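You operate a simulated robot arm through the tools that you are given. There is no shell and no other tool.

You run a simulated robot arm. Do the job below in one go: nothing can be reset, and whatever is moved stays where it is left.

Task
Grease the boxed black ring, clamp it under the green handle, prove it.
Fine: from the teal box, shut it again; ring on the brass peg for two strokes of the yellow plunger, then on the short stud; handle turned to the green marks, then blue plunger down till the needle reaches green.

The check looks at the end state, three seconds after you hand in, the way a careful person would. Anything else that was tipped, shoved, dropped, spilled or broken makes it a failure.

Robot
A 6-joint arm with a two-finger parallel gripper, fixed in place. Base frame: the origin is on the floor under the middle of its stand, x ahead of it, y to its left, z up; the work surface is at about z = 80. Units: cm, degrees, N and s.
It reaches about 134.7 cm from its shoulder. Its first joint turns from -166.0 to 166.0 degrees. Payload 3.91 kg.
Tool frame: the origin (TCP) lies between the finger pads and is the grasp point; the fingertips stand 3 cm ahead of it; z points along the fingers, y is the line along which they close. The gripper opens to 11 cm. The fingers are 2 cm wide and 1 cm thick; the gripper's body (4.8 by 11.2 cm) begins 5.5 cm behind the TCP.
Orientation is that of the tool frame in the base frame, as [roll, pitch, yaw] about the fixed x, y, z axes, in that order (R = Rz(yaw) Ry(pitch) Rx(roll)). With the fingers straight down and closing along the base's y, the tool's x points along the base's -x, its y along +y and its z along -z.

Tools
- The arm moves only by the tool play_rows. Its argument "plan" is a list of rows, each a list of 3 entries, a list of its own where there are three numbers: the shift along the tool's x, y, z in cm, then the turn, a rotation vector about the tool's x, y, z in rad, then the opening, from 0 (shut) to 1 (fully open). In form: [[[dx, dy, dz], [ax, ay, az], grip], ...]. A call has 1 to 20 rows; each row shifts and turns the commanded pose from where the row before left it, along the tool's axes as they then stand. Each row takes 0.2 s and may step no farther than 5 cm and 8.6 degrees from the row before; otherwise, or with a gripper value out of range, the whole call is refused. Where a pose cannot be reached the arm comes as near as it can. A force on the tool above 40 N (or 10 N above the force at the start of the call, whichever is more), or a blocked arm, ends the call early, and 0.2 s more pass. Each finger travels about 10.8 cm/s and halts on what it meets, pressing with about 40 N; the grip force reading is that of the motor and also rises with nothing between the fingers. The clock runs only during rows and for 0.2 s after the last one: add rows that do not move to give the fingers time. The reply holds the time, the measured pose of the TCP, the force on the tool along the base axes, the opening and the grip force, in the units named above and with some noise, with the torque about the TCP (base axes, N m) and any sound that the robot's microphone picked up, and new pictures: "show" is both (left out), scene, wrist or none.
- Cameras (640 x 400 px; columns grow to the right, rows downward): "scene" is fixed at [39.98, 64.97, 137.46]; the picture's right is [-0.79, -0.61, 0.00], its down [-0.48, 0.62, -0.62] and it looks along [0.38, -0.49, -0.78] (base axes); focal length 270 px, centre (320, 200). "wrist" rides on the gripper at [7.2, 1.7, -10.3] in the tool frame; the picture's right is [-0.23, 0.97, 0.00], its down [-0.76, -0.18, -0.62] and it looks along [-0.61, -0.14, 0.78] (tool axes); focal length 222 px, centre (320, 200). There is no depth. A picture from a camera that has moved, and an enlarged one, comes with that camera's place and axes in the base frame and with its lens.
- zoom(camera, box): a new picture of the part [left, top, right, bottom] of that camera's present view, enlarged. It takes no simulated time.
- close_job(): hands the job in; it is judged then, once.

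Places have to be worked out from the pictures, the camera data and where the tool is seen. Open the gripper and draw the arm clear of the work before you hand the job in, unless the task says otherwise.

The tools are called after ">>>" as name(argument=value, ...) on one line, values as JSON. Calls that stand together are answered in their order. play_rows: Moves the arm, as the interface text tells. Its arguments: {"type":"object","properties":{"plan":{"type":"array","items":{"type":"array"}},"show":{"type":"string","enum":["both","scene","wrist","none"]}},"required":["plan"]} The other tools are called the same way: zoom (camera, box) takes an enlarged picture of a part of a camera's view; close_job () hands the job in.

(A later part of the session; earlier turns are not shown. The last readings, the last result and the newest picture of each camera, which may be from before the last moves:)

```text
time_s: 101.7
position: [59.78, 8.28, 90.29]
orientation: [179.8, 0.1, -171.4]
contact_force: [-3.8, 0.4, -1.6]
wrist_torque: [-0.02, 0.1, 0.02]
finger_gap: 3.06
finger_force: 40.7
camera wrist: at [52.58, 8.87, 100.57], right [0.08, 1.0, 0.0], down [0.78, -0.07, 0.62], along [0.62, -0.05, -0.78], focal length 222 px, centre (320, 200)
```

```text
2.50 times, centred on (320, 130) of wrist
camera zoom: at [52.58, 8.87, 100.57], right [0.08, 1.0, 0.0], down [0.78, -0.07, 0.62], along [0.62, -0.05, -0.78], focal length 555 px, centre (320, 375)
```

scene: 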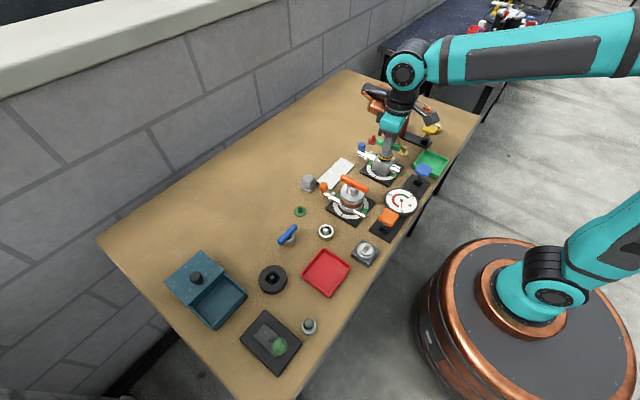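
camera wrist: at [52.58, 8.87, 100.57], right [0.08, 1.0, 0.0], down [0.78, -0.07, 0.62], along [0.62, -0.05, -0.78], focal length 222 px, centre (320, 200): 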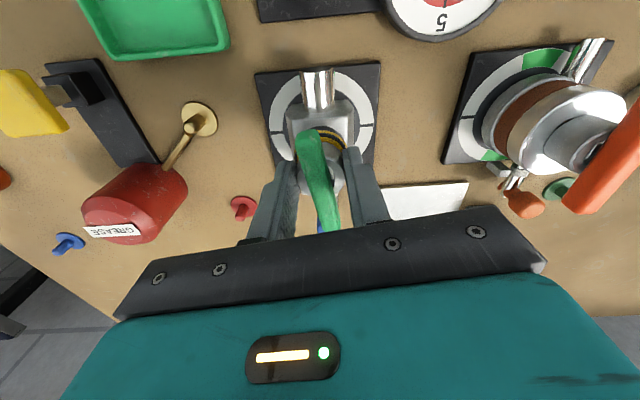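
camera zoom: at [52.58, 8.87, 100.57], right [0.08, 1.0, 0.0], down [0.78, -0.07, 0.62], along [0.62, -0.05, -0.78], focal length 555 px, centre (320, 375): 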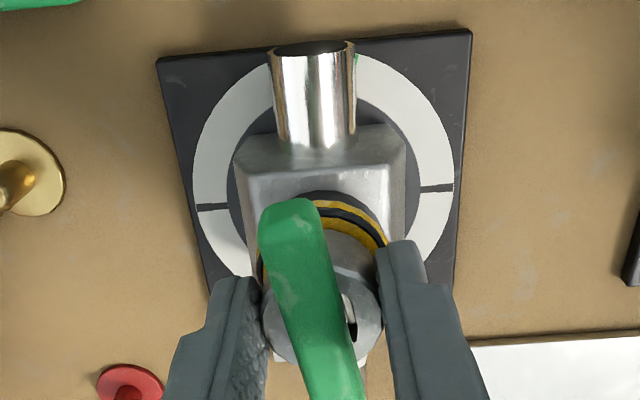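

Now at 81°; the bar is about 7.5° short of the x axis where the green marks lie. I finish the turn.

>>> play_rows(plan=[[[0.03, 0, 0], [0, 0, 0.065], 0.15], [[0, 0, 0], [0, 0, 0.065], 0.15], [[0, 0, 0], [0, 0, 0], 0.15]], show="both")

>>> zoom(camera="scene", box=[355, 120, 415, 180])

>>> zoom(camera="wrist", box=[240, 50, 400, 210])

```text
time_s: 102.5
position: [59.84, 8.38, 90.32]
orientation: [179.8, 0.2, -179.0]
contact_force: [-1.8, 2.0, -0.3]
wrist_torque: [0.03, 0.04, 0.02]
finger_gap: 3.05
finger_force: 40.0
camera wrist: at [52.66, 9.86, 100.56], right [0.21, 0.98, 0.0], down [0.76, -0.17, 0.62], along [0.61, -0.13, -0.78], focal length 222 px, centre (320, 200)
```

scene: 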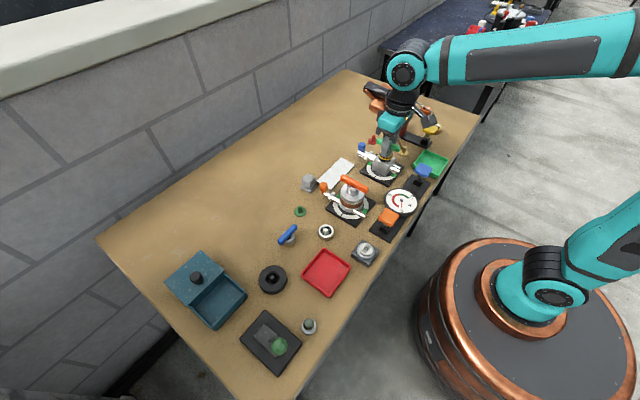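
wrist: 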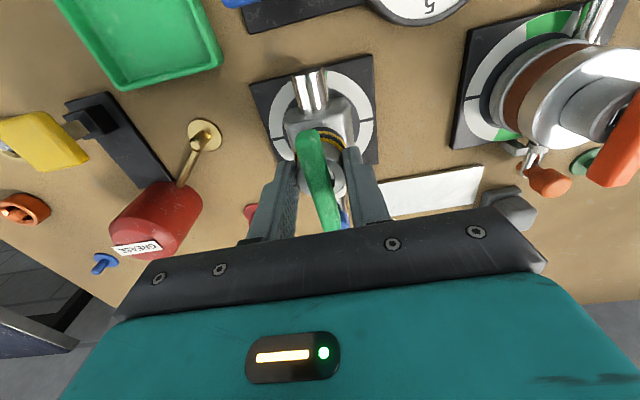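

```text
6.67 times, centred on (385, 150) of scene
camera zoom: at [39.98, 64.97, 137.46], right [-0.79, -0.61, 0.0], down [-0.48, 0.62, -0.62], along [0.38, -0.49, -0.78], focal length 1796 px, centre (-113, 533)
```

zoom: 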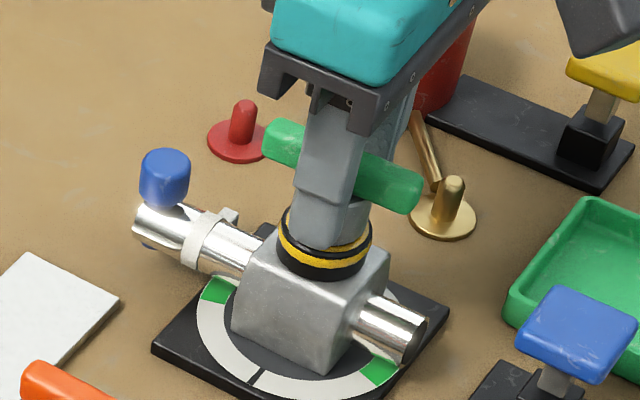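

```text
2.50 times, centred on (320, 130) of wrist
camera zoom: at [52.66, 9.86, 100.56], right [0.21, 0.98, 0.0], down [0.76, -0.17, 0.62], along [0.61, -0.13, -0.78], focal length 555 px, centre (320, 375)
```

zoom: 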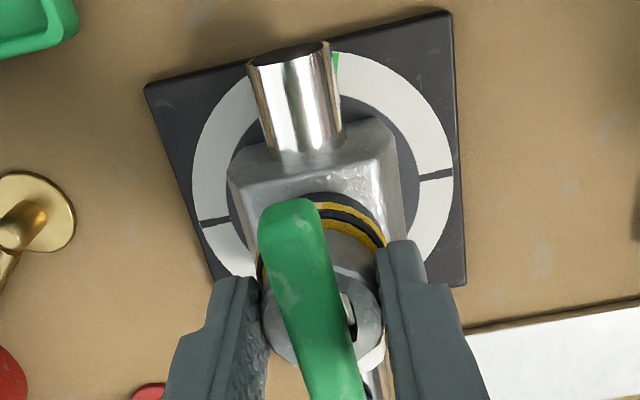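

The bar is aligned with the pipe/green-mark axis. I release the hub and rise straight up (the bar lies along x, between the fingers) to inspect.

>>> play_rows(plan=[[[0, 0, 0.08], [0, 0, 0], 0.15], [[0, 0, 0], [0, 0, 0], 0.3], [[0, 0, 0], [0, 0, 0], 0.42], [[0, 0, 0], [0, 0, 0], 0.42], [[0, 0, -1], [0, 0, 0], 0.42], [[0, 0, -3], [0, 0, 0], 0.42], [[0, 0, -4], [0, 0, 0], 0.42], [[0, 0, -3], [0, 0, 0], 0.42], [[0, 0, 0], [0, 0, 0], 0.42]], show="both")

>>> zoom(camera="scene", box=[355, 130, 415, 190])

>>> zoom(camera="wrist", box=[250, 40, 400, 180])

```text
time_s: 104.5
position: [59.91, 8.18, 101.21]
orientation: [179.8, -0.1, -178.9]
contact_force: [0.3, -0.2, -1.5]
wrist_torque: [0.0, -0.01, 0.02]
finger_gap: 4.6
finger_force: 0.2
camera wrist: at [52.73, 9.63, 111.5], right [0.21, 0.98, 0.0], down [0.76, -0.17, 0.62], along [0.61, -0.13, -0.78], focal length 222 px, centre (320, 200)
```

scene: 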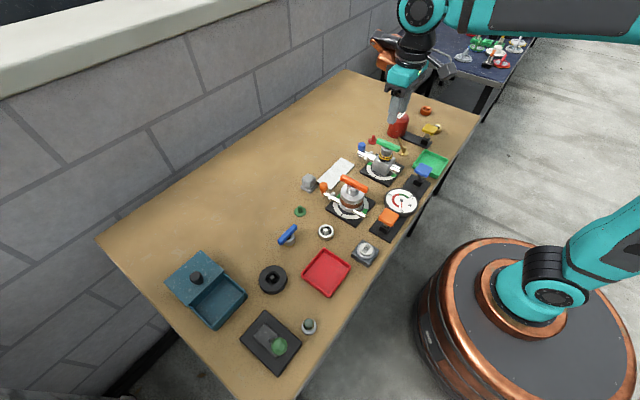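
wrist: 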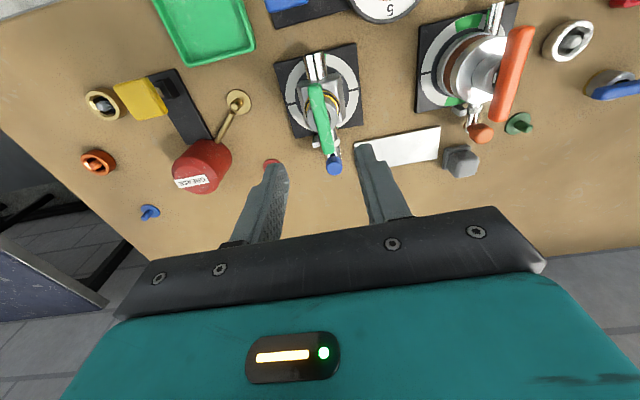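

```text
6.67 times, centred on (385, 160) of scene
camera zoom: at [39.98, 64.97, 137.46], right [-0.79, -0.61, 0.0], down [-0.48, 0.62, -0.62], along [0.38, -0.49, -0.78], focal length 1796 px, centre (-113, 467)
```

zoom: 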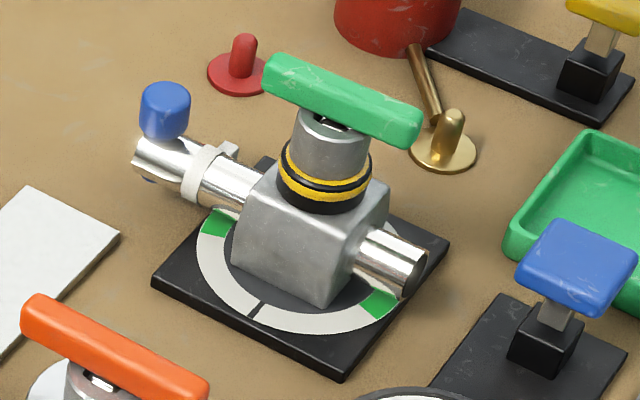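

```text
2.86 times, centred on (325, 110) of wrist
camera zoom: at [52.73, 9.63, 111.5], right [0.21, 0.98, 0.0], down [0.76, -0.17, 0.62], along [0.61, -0.13, -0.78], focal length 635 px, centre (306, 457)
```

zoom: 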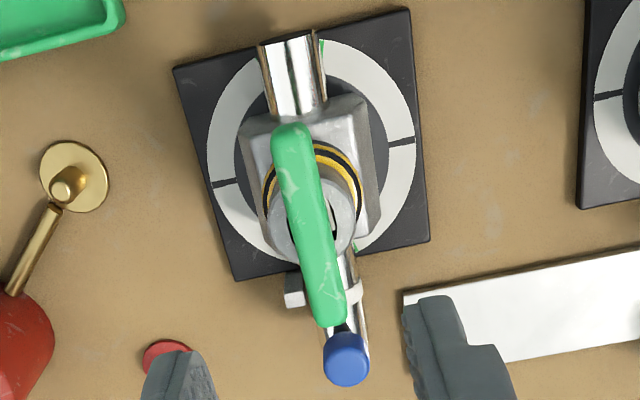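

The handle is seated on the ring with its bar along the green marks (bar ends at y≈8.2 both, i.e. 0° off the pipe axis). Next the blue plunger: its pad centre computes to (49.4, 7.0), top z≈85.6. I close the fingers and go above it.

>>> play_rows(plan=[[[2.5, -0.3, 0], [0, 0, 0.019], 0.1], [[4, -0.4, 0], [0, 0, 0], 0], [[4, -0.4, 0], [0, 0, 0], 0], [[0, 0, 3], [0, 0, 0], 0], [[0, 0, 3], [0, 0, 0], 0], [[0, 0, 0], [0, 0, 0], 0]], show="both")

>>> zoom(camera="wrist", box=[220, 40, 420, 220])

>>> zoom(camera="scene", box=[370, 140, 450, 220])

```text
time_s: 105.9
position: [49.35, 7.04, 95.09]
orientation: [179.9, 0.0, -180.0]
contact_force: [0.7, -0.3, 0.7]
wrist_torque: [-0.01, -0.04, -0.03]
finger_gap: 0.01
finger_force: 38.2
camera wrist: at [42.27, 8.66, 105.47], right [0.23, 0.97, 0.0], down [0.76, -0.18, 0.62], along [0.61, -0.14, -0.78], focal length 222 px, centre (320, 200)
```

scene: 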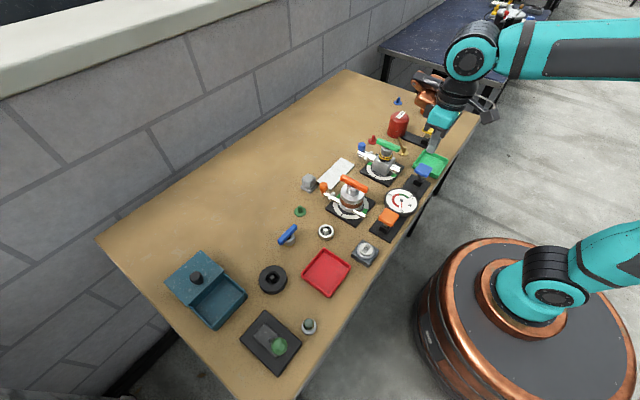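
wrist: 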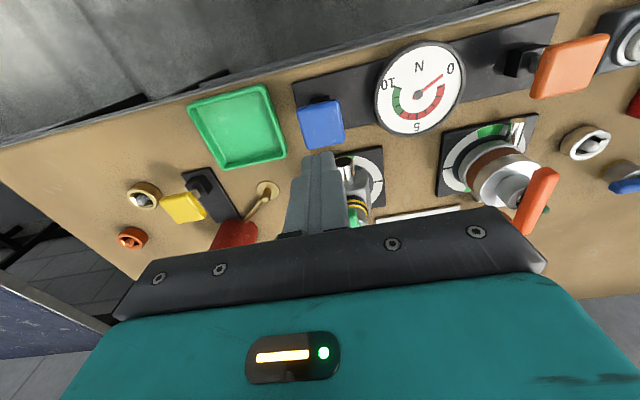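

```text
2.22 times, centred on (320, 130) of wrist
camera zoom: at [42.27, 8.66, 105.47], right [0.23, 0.97, 0.0], down [0.76, -0.18, 0.62], along [0.61, -0.14, -0.78], focal length 494 px, centre (320, 356)
```

zoom: 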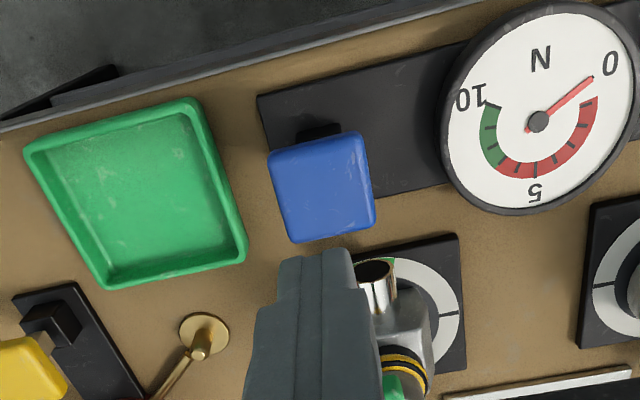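

```text
5.00 times, centred on (410, 180) of scene
camera zoom: at [39.98, 64.97, 137.46], right [-0.79, -0.61, 0.0], down [-0.48, 0.62, -0.62], along [0.38, -0.49, -0.78], focal length 1347 px, centre (-130, 300)
```

zoom: 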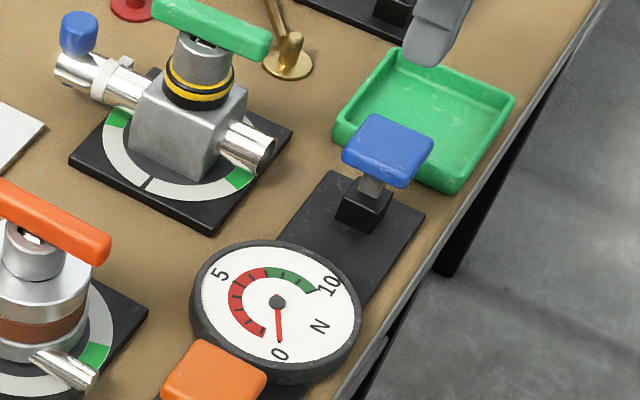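

The gauge is visible to both cameras (needle near 0; green from about 6 to 9). I centre on the blue pad and come down to just above it.

>>> play_rows(plan=[[[0.3, 0, 2], [0, 0, 0], 0], [[0, 0, 2.5], [0, 0, 0], 0], [[0, 0, 1.3], [0, 0, 0], 0], [[0, 0, 0], [0, 0, 0], 0]], show="scene")

>>> zoom(camera="scene", box=[370, 140, 450, 220])

>>> zoom(camera="wrist", box=[220, 40, 470, 220])

```text
time_s: 106.9
position: [49.05, 7.07, 89.44]
orientation: [179.7, 0.1, 180.0]
contact_force: [1.1, 0.2, 0.7]
wrist_torque: [0.0, -0.02, -0.02]
finger_gap: 0.0
finger_force: 37.8
```

scene: 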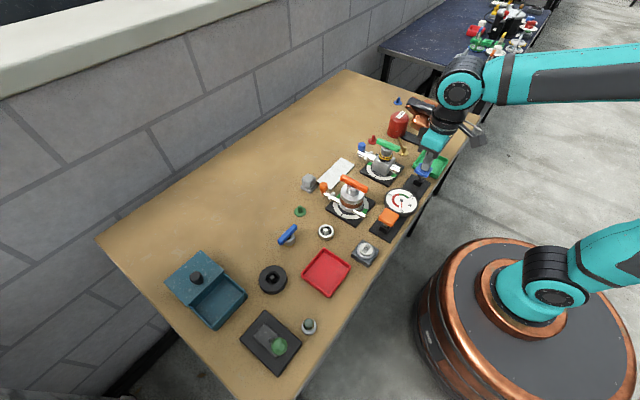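

```text
5.00 times, centred on (410, 180) of scene
camera zoom: at [39.98, 64.97, 137.46], right [-0.79, -0.61, 0.0], down [-0.48, 0.62, -0.62], along [0.38, -0.49, -0.78], focal length 1347 px, centre (-130, 300)
```

zoom: 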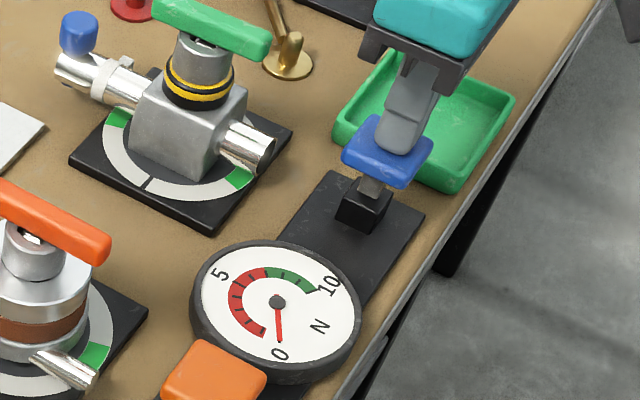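

```text
2.22 times, centred on (345, 130) of wrist
camera zoom: at [41.88, 8.7, 99.66], right [0.23, 0.97, 0.0], down [0.76, -0.18, 0.62], along [0.61, -0.14, -0.78], focal length 494 px, centre (264, 356)
```

zoom: 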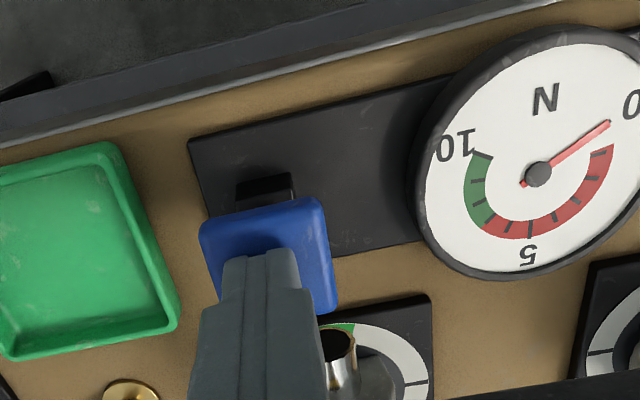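

Tips are over the pad. I press in small steps and read the gauge after each.

>>> play_rows(plan=[[[0, 0, 0.4], [0, 0, 0], 0], [[0, 0, 0.4], [0, 0, 0], 0], [[0, 0, 0.3], [0, 0, 0], 0]], show="none")

>>> zoom(camera="scene", box=[370, 160, 430, 220])

```text
time_s: 107.7
position: [49.08, 7.13, 88.28]
orientation: [179.8, 0.1, -180.0]
contact_force: [-1.7, -2.2, 4.8]
wrist_torque: [-0.02, 0.08, 0.0]
finger_gap: 0.0
finger_force: 37.7
```

```text
6.67 times, centred on (400, 190) of scene
camera zoom: at [39.98, 64.97, 137.46], right [-0.79, -0.61, 0.0], down [-0.48, 0.62, -0.62], along [0.38, -0.49, -0.78], focal length 1796 px, centre (-213, 267)
```

zoom: 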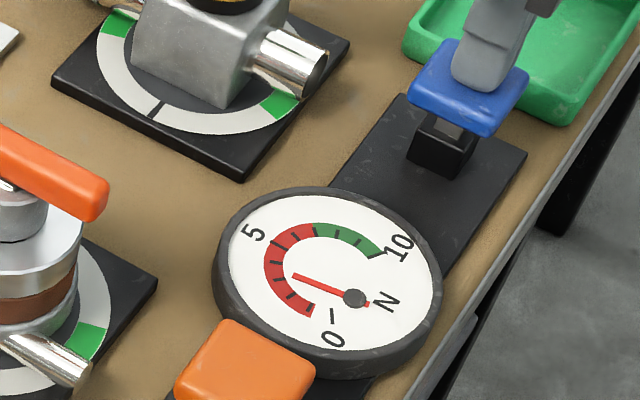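

The needle rose to about 3. I press in finer steps now.

>>> play_rows(plan=[[[0, 0, 0.15], [0, 0, 0], 0], [[0, 0, 0.1], [0, 0, 0], 0]], show="none")

>>> zoom(camera="scene", box=[370, 160, 430, 220])

```text
time_s: 108.3
position: [49.07, 7.16, 88.05]
orientation: [179.8, 0.1, -180.0]
contact_force: [0.6, -2.8, 5.3]
wrist_torque: [-0.13, 0.01, 0.02]
finger_gap: 0.02
finger_force: 37.4
```

```text
6.67 times, centred on (400, 190) of scene
camera zoom: at [39.98, 64.97, 137.46], right [-0.79, -0.61, 0.0], down [-0.48, 0.62, -0.62], along [0.38, -0.49, -0.78], focal length 1796 px, centre (-213, 267)
```

zoom: 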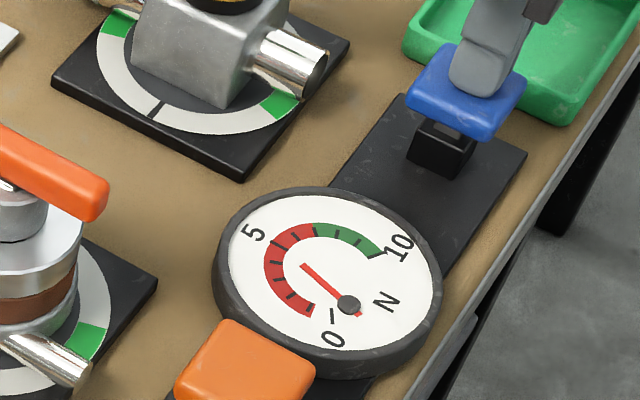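

Needle about 4.3 now. I continue carefully.

>>> play_rows(plan=[[[0, 0, 0.15], [0, 0, 0], 0], [[0, 0, 0.15], [0, 0, 0], 0]], show="none")

>>> zoom(camera="scene", box=[370, 160, 430, 220])

```text
time_s: 108.9
position: [49.02, 7.23, 87.7]
orientation: [179.7, 0.0, 179.9]
contact_force: [-0.8, -3.3, 5.9]
wrist_torque: [-0.12, 0.05, 0.0]
finger_gap: 0.0
finger_force: 38.1
```

```text
6.67 times, centred on (400, 190) of scene
camera zoom: at [39.98, 64.97, 137.46], right [-0.79, -0.61, 0.0], down [-0.48, 0.62, -0.62], along [0.38, -0.49, -0.78], focal length 1796 px, centre (-213, 267)
```

zoom: 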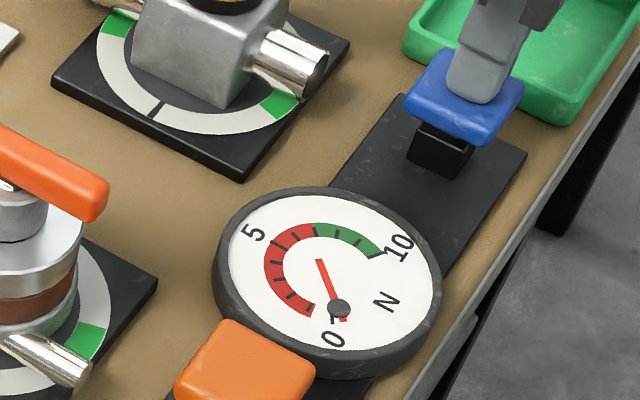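

The needle turns about its own middle; by its direction it now reads about 6.3, just short of green (starts about 6.6). I press a further 0.3 cm.

>>> play_rows(plan=[[[0, 0, 0.15], [0, 0, 0], 0], [[0, 0, 0.15], [0, 0, 0], 0]], show="none")

>>> zoom(camera="scene", box=[370, 160, 430, 220])

>>> zoom(camera="wrist", box=[370, 40, 480, 150])

```text
time_s: 109.5
position: [49.01, 7.28, 87.43]
orientation: [179.7, 0.2, -179.9]
contact_force: [-0.8, -0.4, 7.3]
wrist_torque: [0.0, 0.05, -0.05]
finger_gap: 0.0
finger_force: 38.0
heard: click
```

```text
6.67 times, centred on (400, 190) of scene
camera zoom: at [39.98, 64.97, 137.46], right [-0.79, -0.61, 0.0], down [-0.48, 0.62, -0.62], along [0.38, -0.49, -0.78], focal length 1796 px, centre (-213, 267)
```

zoom: 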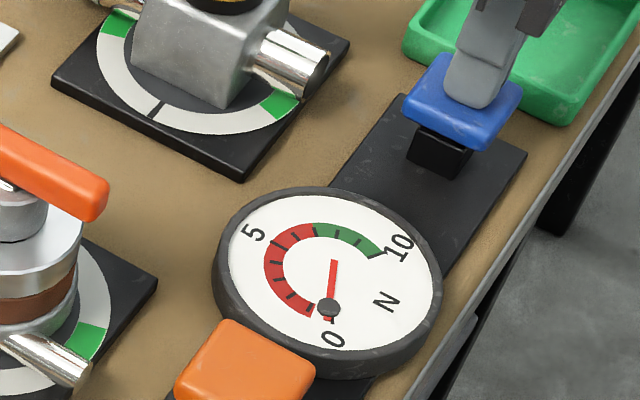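

```text
3.64 times, centred on (425, 95) of wrist
camera zoom: at [41.9, 8.83, 97.75], right [0.23, 0.97, 0.0], down [0.76, -0.18, 0.62], along [0.61, -0.14, -0.78], focal length 808 px, centre (-62, 582)
```

zoom: 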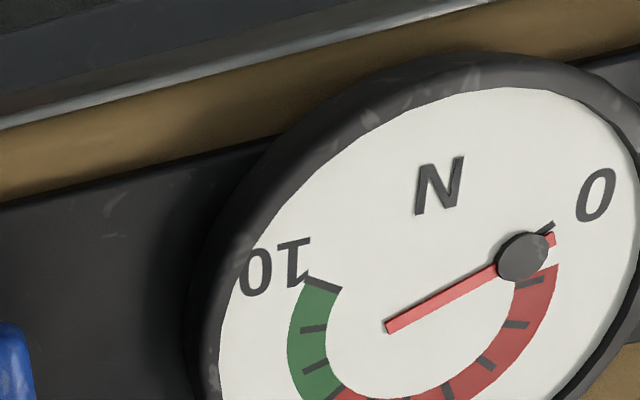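

A click sounded and the needle now points at about 7.6, inside the green. I release the plunger gently and watch what the needle does.

>>> play_rows(plan=[[[0, 0, 0], [0, 0, 0], 0], [[0, 0, 0], [0, 0, 0], 0], [[0, 0, -0.5], [0, 0, 0], 0], [[0, 0, -1], [0, 0, 0], 0], [[0, 0, -2], [0, 0, 0], 0], [[0, 0, -4], [0, 0, 0], 0], [[0, 0, -4], [0, 0, 0], 0], [[0, 0, 0], [0, 0, 0], 0]], show="both")

>>> zoom(camera="scene", box=[360, 140, 440, 220])

>>> zoom(camera="wrist", box=[220, 20, 480, 200])

```text
time_s: 111.3
position: [49.08, 7.15, 98.95]
orientation: [179.8, 0.0, -180.0]
contact_force: [-0.2, -0.7, -0.7]
wrist_torque: [0.03, 0.01, 0.02]
finger_gap: 0.01
finger_force: 37.3
camera wrist: at [41.94, 8.65, 109.31], right [0.23, 0.97, 0.0], down [0.76, -0.18, 0.62], along [0.61, -0.14, -0.78], focal length 222 px, centre (320, 200)
```

scene: 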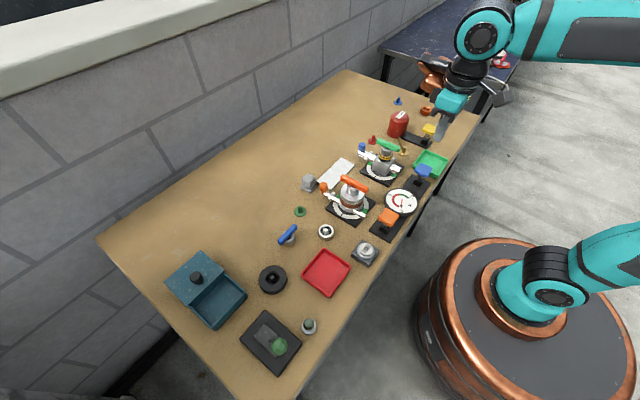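
wrist: 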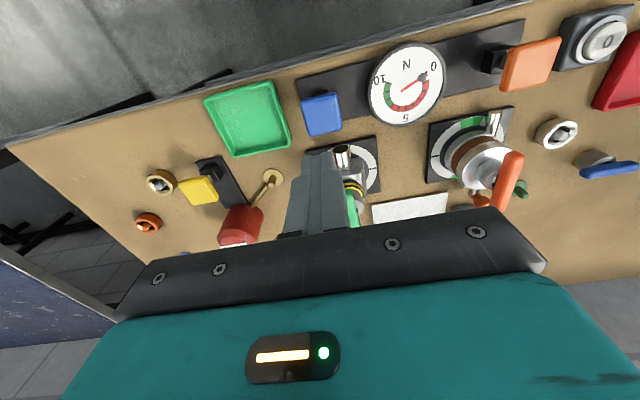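

```text
5.00 times, centred on (400, 180) of scene
camera zoom: at [39.98, 64.97, 137.46], right [-0.79, -0.61, 0.0], down [-0.48, 0.62, -0.62], along [0.38, -0.49, -0.78], focal length 1347 px, centre (-80, 300)
```

zoom: 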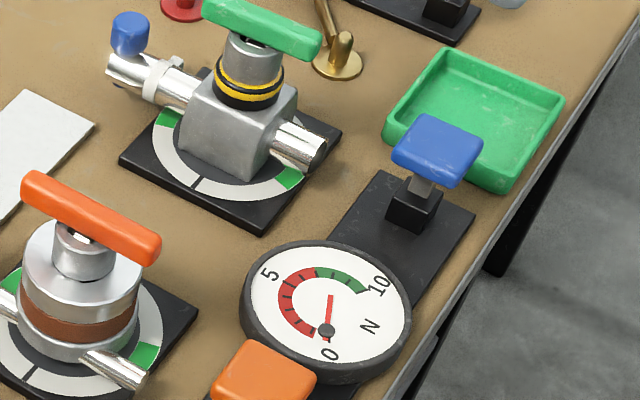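

```text
2.22 times, centred on (350, 110) of wrist
camera zoom: at [41.94, 8.65, 109.31], right [0.23, 0.97, 0.0], down [0.76, -0.18, 0.62], along [0.61, -0.14, -0.78], focal length 494 px, centre (253, 400)
```

zoom: 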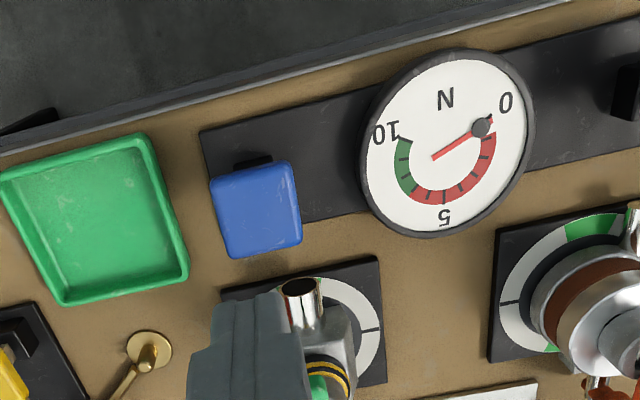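

The needle stays in the green after release, so the joint holds. Now I go back to shut the teal box: travel high to above the lid knob at about (72.1, 63).

>>> play_rows(plan=[[[0, 0, -4], [0, 0, 0], 0.2], [[0, 0, -3], [0, 0, 0], 0.5], [[-1.0, 2.5, 0], [0, 0, 0], 0.5], [[-1.77, 4.3, 0], [0, 0, 0], 0.5], [[-1.77, 4.3, 0], [0, 0, 0], 0.5], [[-1.77, 4.3, 0], [0, 0, 0], 0.5], [[-1.77, 4.3, 0], [0, 0, 0], 0.5], [[-1.77, 4.3, 0], [0, 0, 0], 0.5], [[-1.77, 4.3, 0], [0, 0, 0], 0.5], [[-1.77, 4.3, 0], [0, 0, 0], 0.5], [[-1.77, 4.3, 0], [0, 0, 0], 0.5], [[-1.77, 4.3, 0], [0, 0, 0], 0.5], [[-1.77, 4.3, 0], [0, 0, 0], 0.5], [[-1.77, 4.3, 0], [0, 0, 0], 0.5], [[-1.77, 4.3, 0], [0, 0, 0], 0.5], [[-0.85, 1.75, 0], [0, 0, 0], 0.5], [[0, 0, 0], [0, 0, 0], 0.5]], show="both")

>>> zoom(camera="wrist", box=[230, 0, 420, 180])

```text
time_s: 114.9
position: [72.12, 63.15, 106.17]
orientation: [179.8, 0.0, 180.0]
contact_force: [-0.4, -0.3, 0.5]
wrist_torque: [-0.01, -0.03, -0.03]
finger_gap: 5.5
finger_force: 0.0
camera wrist: at [64.91, 64.7, 116.54], right [0.23, 0.97, 0.0], down [0.76, -0.18, 0.62], along [0.61, -0.14, -0.78], focal length 222 px, centre (320, 200)
```

scene: 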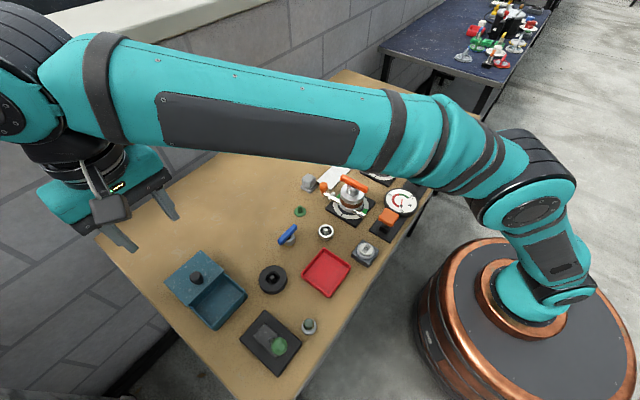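
wrist: 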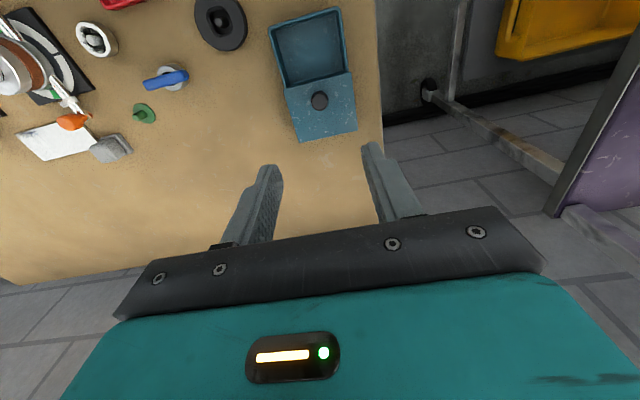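

```text
2.22 times, centred on (325, 90) of wrist
camera zoom: at [64.91, 64.7, 116.54], right [0.23, 0.97, 0.0], down [0.76, -0.18, 0.62], along [0.61, -0.14, -0.78], focal length 494 px, centre (309, 444)
```

zoom: 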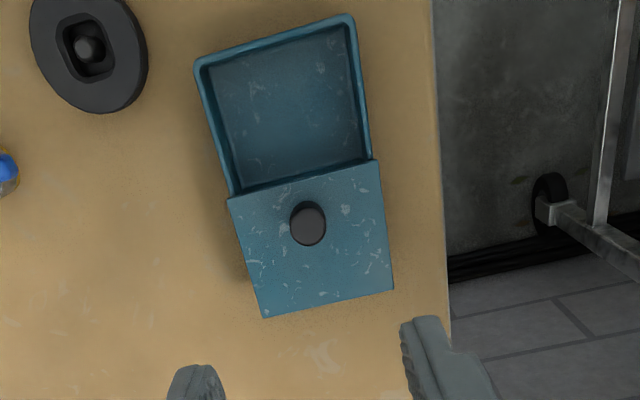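

The knob appears about 0.4 cm further +x, near (72.5, 63.1). I adjust and descend around it.

>>> play_rows(plan=[[[-0.4, 0, 4], [0, 0, 0], 0.5], [[0, 0, 4.5], [0, 0, 0], 0.5], [[0, 0, 4], [0, 0, 0], 0.5], [[0, 0, 3], [0, 0, 0], 0.5], [[0, 0, 2], [0, 0, 0], 0.5], [[0, 0, 1.2], [0, 0, 0], 0.5], [[0, 0, 0], [0, 0, 0], 0.5]], show="wrist")

>>> zoom(camera="wrist", box=[230, 60, 420, 230])

```text
time_s: 116.5
position: [72.32, 63.23, 87.52]
orientation: [179.8, 0.0, -180.0]
contact_force: [-0.3, 0.1, 0.1]
wrist_torque: [0.02, 0.01, 0.0]
finger_gap: 5.5
finger_force: 0.0
camera wrist: at [65.26, 64.69, 97.77], right [0.23, 0.97, 0.0], down [0.76, -0.18, 0.62], along [0.61, -0.14, -0.78], focal length 222 px, centre (320, 200)
```

wrist: 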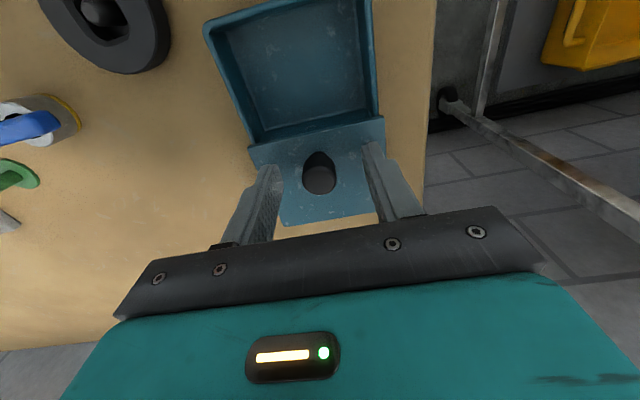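

```text
2.35 times, centred on (325, 145) of wrist
camera zoom: at [65.26, 64.69, 97.77], right [0.23, 0.97, 0.0], down [0.76, -0.18, 0.62], along [0.61, -0.14, -0.78], focal length 523 px, centre (308, 329)
```

zoom: 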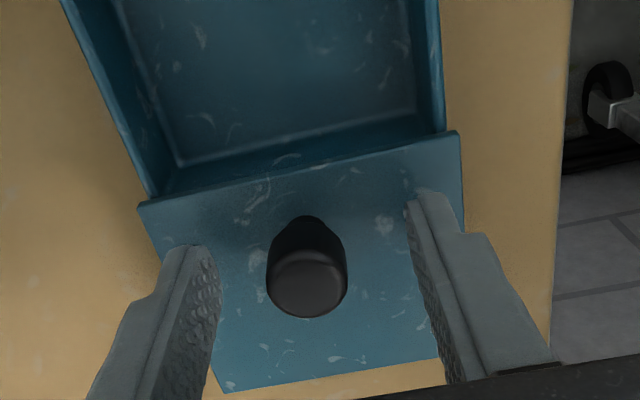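

The knob is between the fingers. I close on it and slide the lid back toward -x.

>>> play_rows(plan=[[[0, -0.08, 0.15], [0, 0, 0], 0.3], [[0, 0, 0], [0, 0, 0], 0.15], [[0, 0, 0], [0, 0, 0], 0.15], [[0, 0, 0], [0, 0, 0], 0.15], [[0.5, 0, 0], [0, 0, 0], 0.15], [[0.6, 0, 0], [0, 0, 0], 0.15], [[0.6, 0, 0], [0, 0, 0], 0.15], [[0.6, 0, 0], [0, 0, 0], 0.15], [[0.6, 0, 0], [0, 0, 0], 0.15], [[0, 0, 0], [0, 0, 0], 0.15]], show="wrist")

```text
time_s: 118.7
position: [69.5, 62.96, 87.33]
orientation: [179.7, 0.1, 180.0]
contact_force: [0.9, -1.7, 1.9]
wrist_torque: [-0.72, 0.31, -0.02]
finger_gap: 2.15
finger_force: 45.1
camera wrist: at [62.38, 64.6, 97.59], right [0.23, 0.97, 0.0], down [0.76, -0.18, 0.62], along [0.61, -0.14, -0.78], focal length 222 px, centre (320, 200)
```

wrist: 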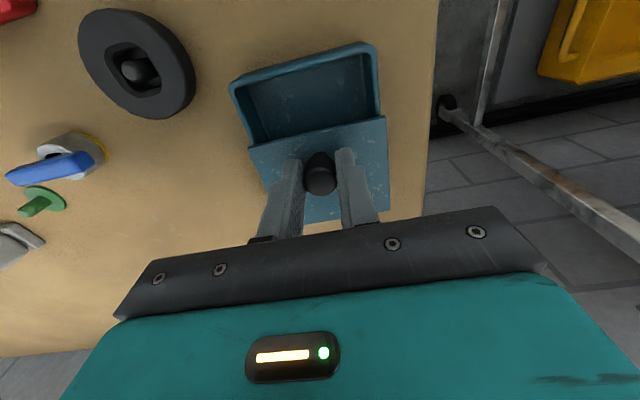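

The lid is sliding shut freely. I continue about 3 cm more in small steps.

>>> play_rows(plan=[[[0.6, 0, 0], [0, 0, 0], 0.15], [[0.6, 0, 0], [0, 0, 0], 0.15], [[0.6, 0, 0], [0, 0, 0], 0.15], [[0.6, 0, 0], [0, 0, 0], 0.15], [[0.5, 0, 0], [0, 0, 0], 0.15], [[0, 0, 0], [0, 0, 0], 0.15]], show="wrist")

>>> zoom(camera="wrist", box=[230, 80, 420, 230])

```text
time_s: 120.1
position: [66.56, 63.04, 87.3]
orientation: [179.7, 0.1, -180.0]
contact_force: [0.6, 1.6, 4.8]
wrist_torque: [-0.62, 0.25, -0.02]
finger_gap: 2.16
finger_force: 44.8
camera wrist: at [59.47, 64.6, 97.59], right [0.23, 0.97, 0.0], down [0.76, -0.18, 0.62], along [0.61, -0.14, -0.78], focal length 222 px, centre (320, 200)
```

wrist: 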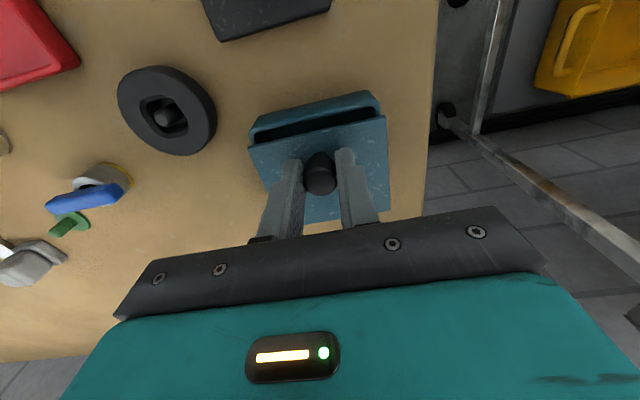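

```text
2.67 times, centred on (325, 155) of wrist
camera zoom: at [59.47, 64.6, 97.59], right [0.23, 0.97, 0.0], down [0.76, -0.18, 0.62], along [0.61, -0.14, -0.78], focal length 592 px, centre (307, 320)
```

zoom: 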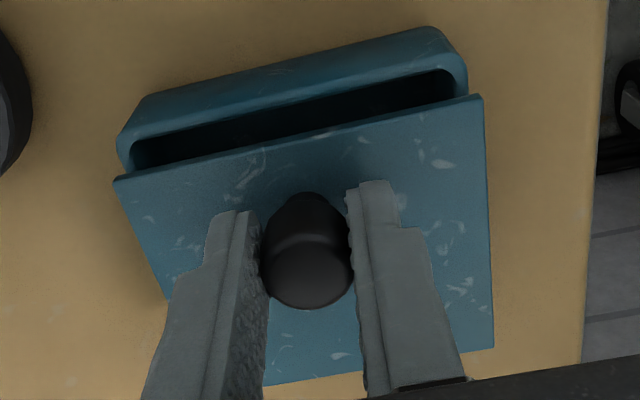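

About 1 cm of opening is left. I close it in 0.25 cm steps until it meets its stop.

>>> play_rows(plan=[[[0.25, 0, 0], [0, 0, 0], 0.15], [[0.25, 0, 0], [0, 0, 0], 0.15], [[0.25, 0, 0], [0, 0, 0], 0.15], [[0.15, 0, 0], [0, 0, 0], 0.15], [[0, 0, 0], [0, 0, 0], 0.15]], show="wrist")

>>> zoom(camera="wrist", box=[230, 80, 420, 230])

```text
time_s: 121.3
position: [65.79, 63.04, 87.18]
orientation: [179.8, 0.0, 180.0]
contact_force: [0.3, 4.3, 2.7]
wrist_torque: [-0.58, 0.0, -0.01]
finger_gap: 2.18
finger_force: 45.0
camera wrist: at [58.65, 64.6, 97.59], right [0.23, 0.97, 0.0], down [0.76, -0.18, 0.62], along [0.61, -0.14, -0.78], focal length 222 px, centre (320, 200)
```

wrist: 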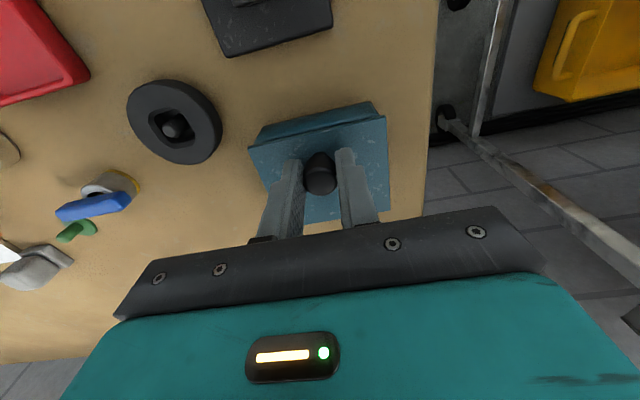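

```text
2.67 times, centred on (325, 155) of wrist
camera zoom: at [58.65, 64.6, 97.59], right [0.23, 0.97, 0.0], down [0.76, -0.18, 0.62], along [0.61, -0.14, -0.78], focal length 592 px, centre (307, 320)
```

zoom: 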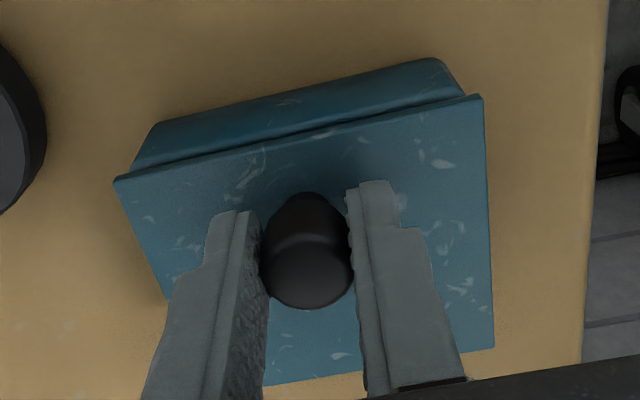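

Nearly closed, no stop felt yet. I push the last few millimetres until contact.

>>> play_rows(plan=[[[0.12, 0, 0], [0, 0, 0], 0.15], [[0.12, 0, 0], [0, 0, 0], 0.15], [[0, 0, 0], [0, 0, 0], 0.15]], show="none")

```text
time_s: 122.1
position: [65.61, 63.09, 87.4]
orientation: [179.7, 0.0, -179.9]
contact_force: [0.0, 11.4, 7.0]
wrist_torque: [-0.39, 0.55, 0.02]
finger_gap: 2.17
finger_force: 44.8
```

>>> play_rows(plan=[[[0.12, -0.05, 0], [0, 0, 0], 0.15], [[0.12, 0, 0], [0, 0, 0], 0.15], [[0, 0, 0], [0, 0, 0], 0.15]], show="wrist")

>>> zoom(camera="wrist", box=[230, 80, 420, 230])

```text
time_s: 122.9
position: [65.36, 62.97, 87.28]
orientation: [179.7, 0.1, -179.9]
contact_force: [4.8, 19.5, 4.9]
wrist_torque: [-0.16, -0.38, 0.02]
finger_gap: 2.16
finger_force: 45.1
camera wrist: at [58.2, 64.6, 97.59], right [0.23, 0.97, 0.0], down [0.76, -0.18, 0.62], along [0.61, -0.14, -0.78], focal length 222 px, centre (320, 200)
```

wrist: 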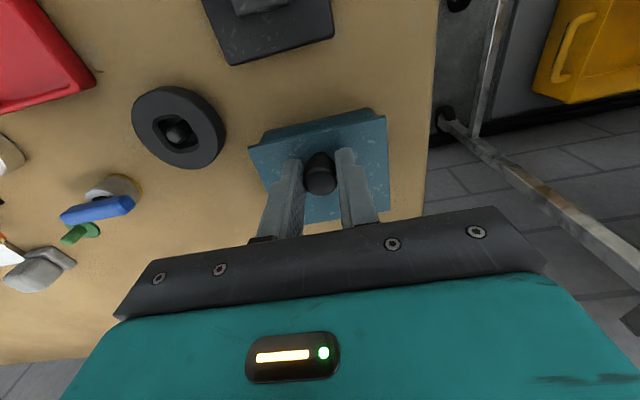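

```text
2.67 times, centred on (325, 155) of wrist
camera zoom: at [58.2, 64.6, 97.59], right [0.23, 0.97, 0.0], down [0.76, -0.18, 0.62], along [0.61, -0.14, -0.78], focal length 592 px, centre (307, 320)
```

zoom: 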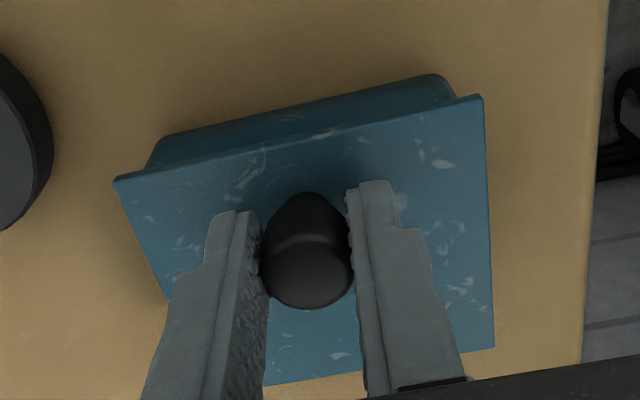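

The lid again covers the box as at the start. One more small push to feel the end stop, easing the sideways load.

>>> play_rows(plan=[[[0, 0.1, 0], [0, 0, 0], 0.15], [[0.15, 0, 0], [0, 0, 0], 0.15], [[0, 0, 0], [0, 0, 0], 0.15]], show="none")

```text
time_s: 123.7
position: [65.35, 63.03, 87.33]
orientation: [179.8, 0.1, 180.0]
contact_force: [13.6, 11.5, 9.3]
wrist_torque: [-0.35, 0.08, -0.08]
finger_gap: 2.16
finger_force: 45.3
```

Now 13.6 N along x with no more motion: the lid is at its stop. I release the knob and rise.

>>> play_rows(plan=[[[-0.08, 0, 0], [0, 0, 0], 0.15], [[0, 0, 0], [0, 0, 0], 0.25], [[0, 0, 0], [0, 0, 0], 0.45], [[0, 0, 0], [0, 0, 0], 0.5], [[0, 0, -1], [0, 0, 0], 0.5], [[0, 0, -3], [0, 0, 0], 0.5], [[0, 0, -4.5], [0, 0, 0], 0.5], [[0, 0, -4.5], [0, 0, 0], 0.5], [[0, 0, -4], [0, 0, 0], 0.5], [[0, 0, 0], [0, 0, 0], 0.5]], show="both")

>>> zoom(camera="wrist", box=[260, 40, 400, 170])

>>> zoom(camera="scene", box=[180, 250, 260, 340])

```text
time_s: 125.9
position: [65.22, 63.02, 104.16]
orientation: [179.8, -0.1, 180.0]
contact_force: [-0.2, 0.3, -0.3]
wrist_torque: [-0.02, -0.02, 0.02]
finger_gap: 5.52
finger_force: 0.1
camera wrist: at [58.15, 64.62, 114.35], right [0.23, 0.97, 0.0], down [0.76, -0.18, 0.62], along [0.61, -0.14, -0.78], focal length 222 px, centre (320, 200)
```

scene: 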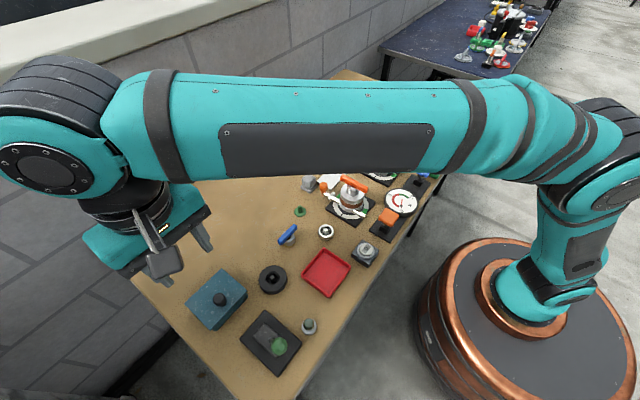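
wrist: 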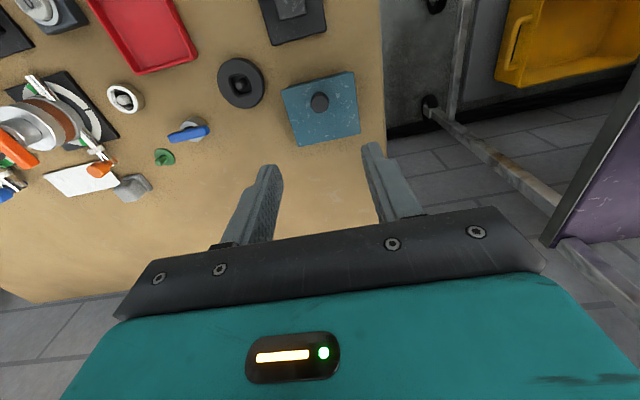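

```text
3.08 times, centred on (330, 105) of wrist
camera zoom: at [58.15, 64.62, 114.35], right [0.23, 0.97, 0.0], down [0.76, -0.18, 0.62], along [0.61, -0.14, -0.78], focal length 684 px, centre (289, 492)
```

zoom: 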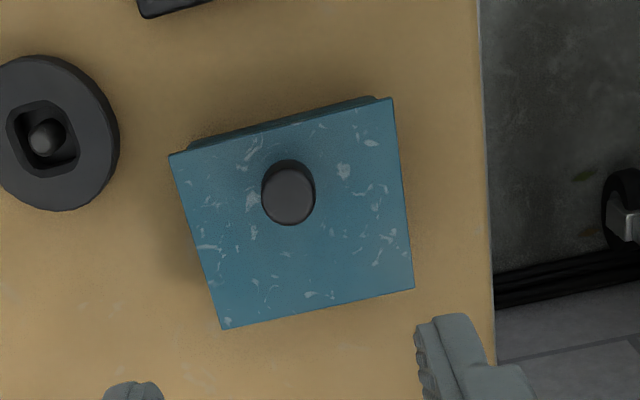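

```text
4.44 times, centred on (220, 295) of scene
camera zoom: at [39.98, 64.97, 137.46], right [-0.79, -0.61, 0.0], down [-0.48, 0.62, -0.62], along [0.38, -0.49, -0.78], focal length 1198 px, centre (764, -222)
```

zoom: 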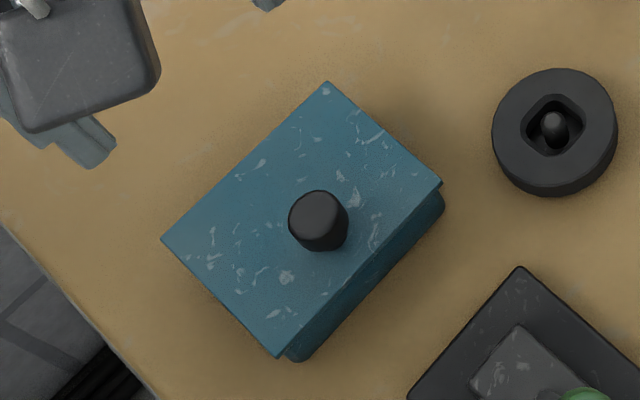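

The box matches its original closed appearance exactly. I move the arm clear, back near its starting pose, and inspect everything before handing in.

>>> play_rows(plan=[[[0, 0, -3.6], [0, 0, 0], 0.5], [[-0.35, -4.2, 0], [0, 0, 0], 0.7], [[-0.35, -4.2, 0], [0, 0, 0], 1], [[-0.35, -4.2, 0], [0, 0, 0], 1], [[-0.35, -4.2, 0], [0, 0, 0], 1], [[-0.35, -4.2, 0], [0, 0, 0], 1], [[-0.35, -4.2, 0], [0, 0, 0], 1], [[-0.35, -4.2, 0], [0, 0, 0], 1], [[-0.35, -4.2, 0], [0, 0, 0], 1], [[0, 0, 0], [0, 0, 0], 1]], show="both")

>>> zoom(camera="scene", box=[355, 135, 435, 215])

>>> zoom(camera="scene", box=[355, 80, 455, 170])

>>> zoom(camera="wrist", box=[60, 0, 280, 140])

```text
time_s: 128.1
position: [68.08, 29.38, 107.87]
orientation: [179.8, 0.0, 180.0]
contact_force: [0.4, -0.1, 0.4]
wrist_torque: [-0.01, 0.01, -0.01]
finger_gap: 11.0
finger_force: 0.0
camera wrist: at [60.88, 30.91, 118.18], right [0.23, 0.97, 0.0], down [0.76, -0.18, 0.62], along [0.61, -0.14, -0.78], focal length 222 px, centre (320, 200)
```

scene: 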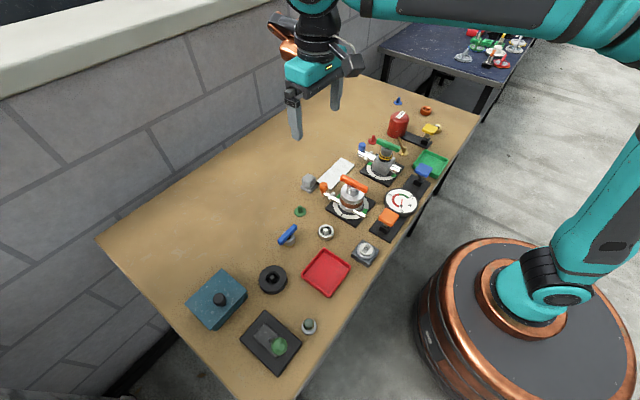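
wrist: 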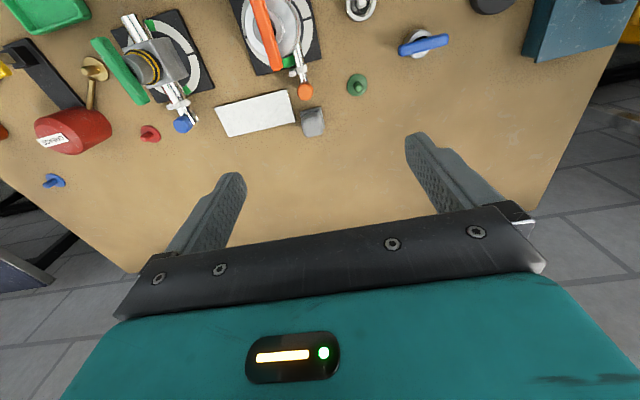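

```text
5.00 times, centred on (395, 175) of scene
camera zoom: at [39.98, 64.97, 137.46], right [-0.79, -0.61, 0.0], down [-0.48, 0.62, -0.62], along [0.38, -0.49, -0.78], focal length 1347 px, centre (-55, 325)
```

zoom: 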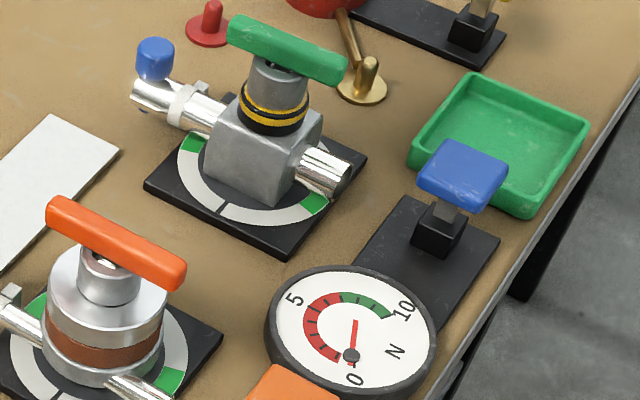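

```text
4.44 times, centred on (405, 125) of scene
camera zoom: at [39.98, 64.97, 137.46], right [-0.79, -0.61, 0.0], down [-0.48, 0.62, -0.62], along [0.38, -0.49, -0.78], focal length 1198 px, centre (-58, 533)
```

zoom: 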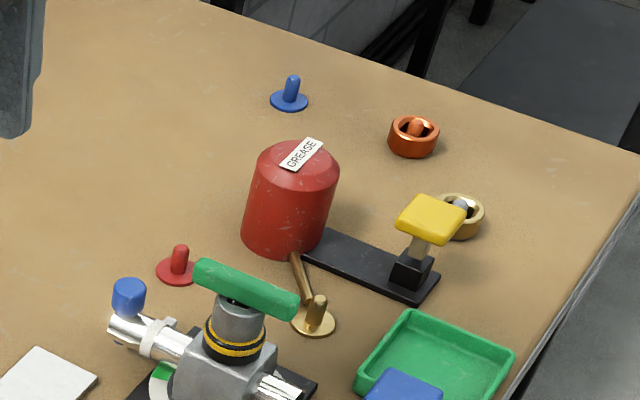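

```text
2.86 times, centred on (170, 70) of wrist
camera zoom: at [60.88, 30.91, 118.18], right [0.23, 0.97, 0.0], down [0.76, -0.18, 0.62], along [0.61, -0.14, -0.78], focal length 635 px, centre (749, 571)
```

zoom: 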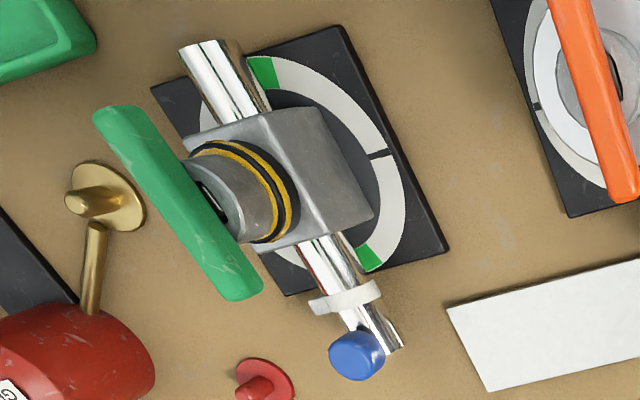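

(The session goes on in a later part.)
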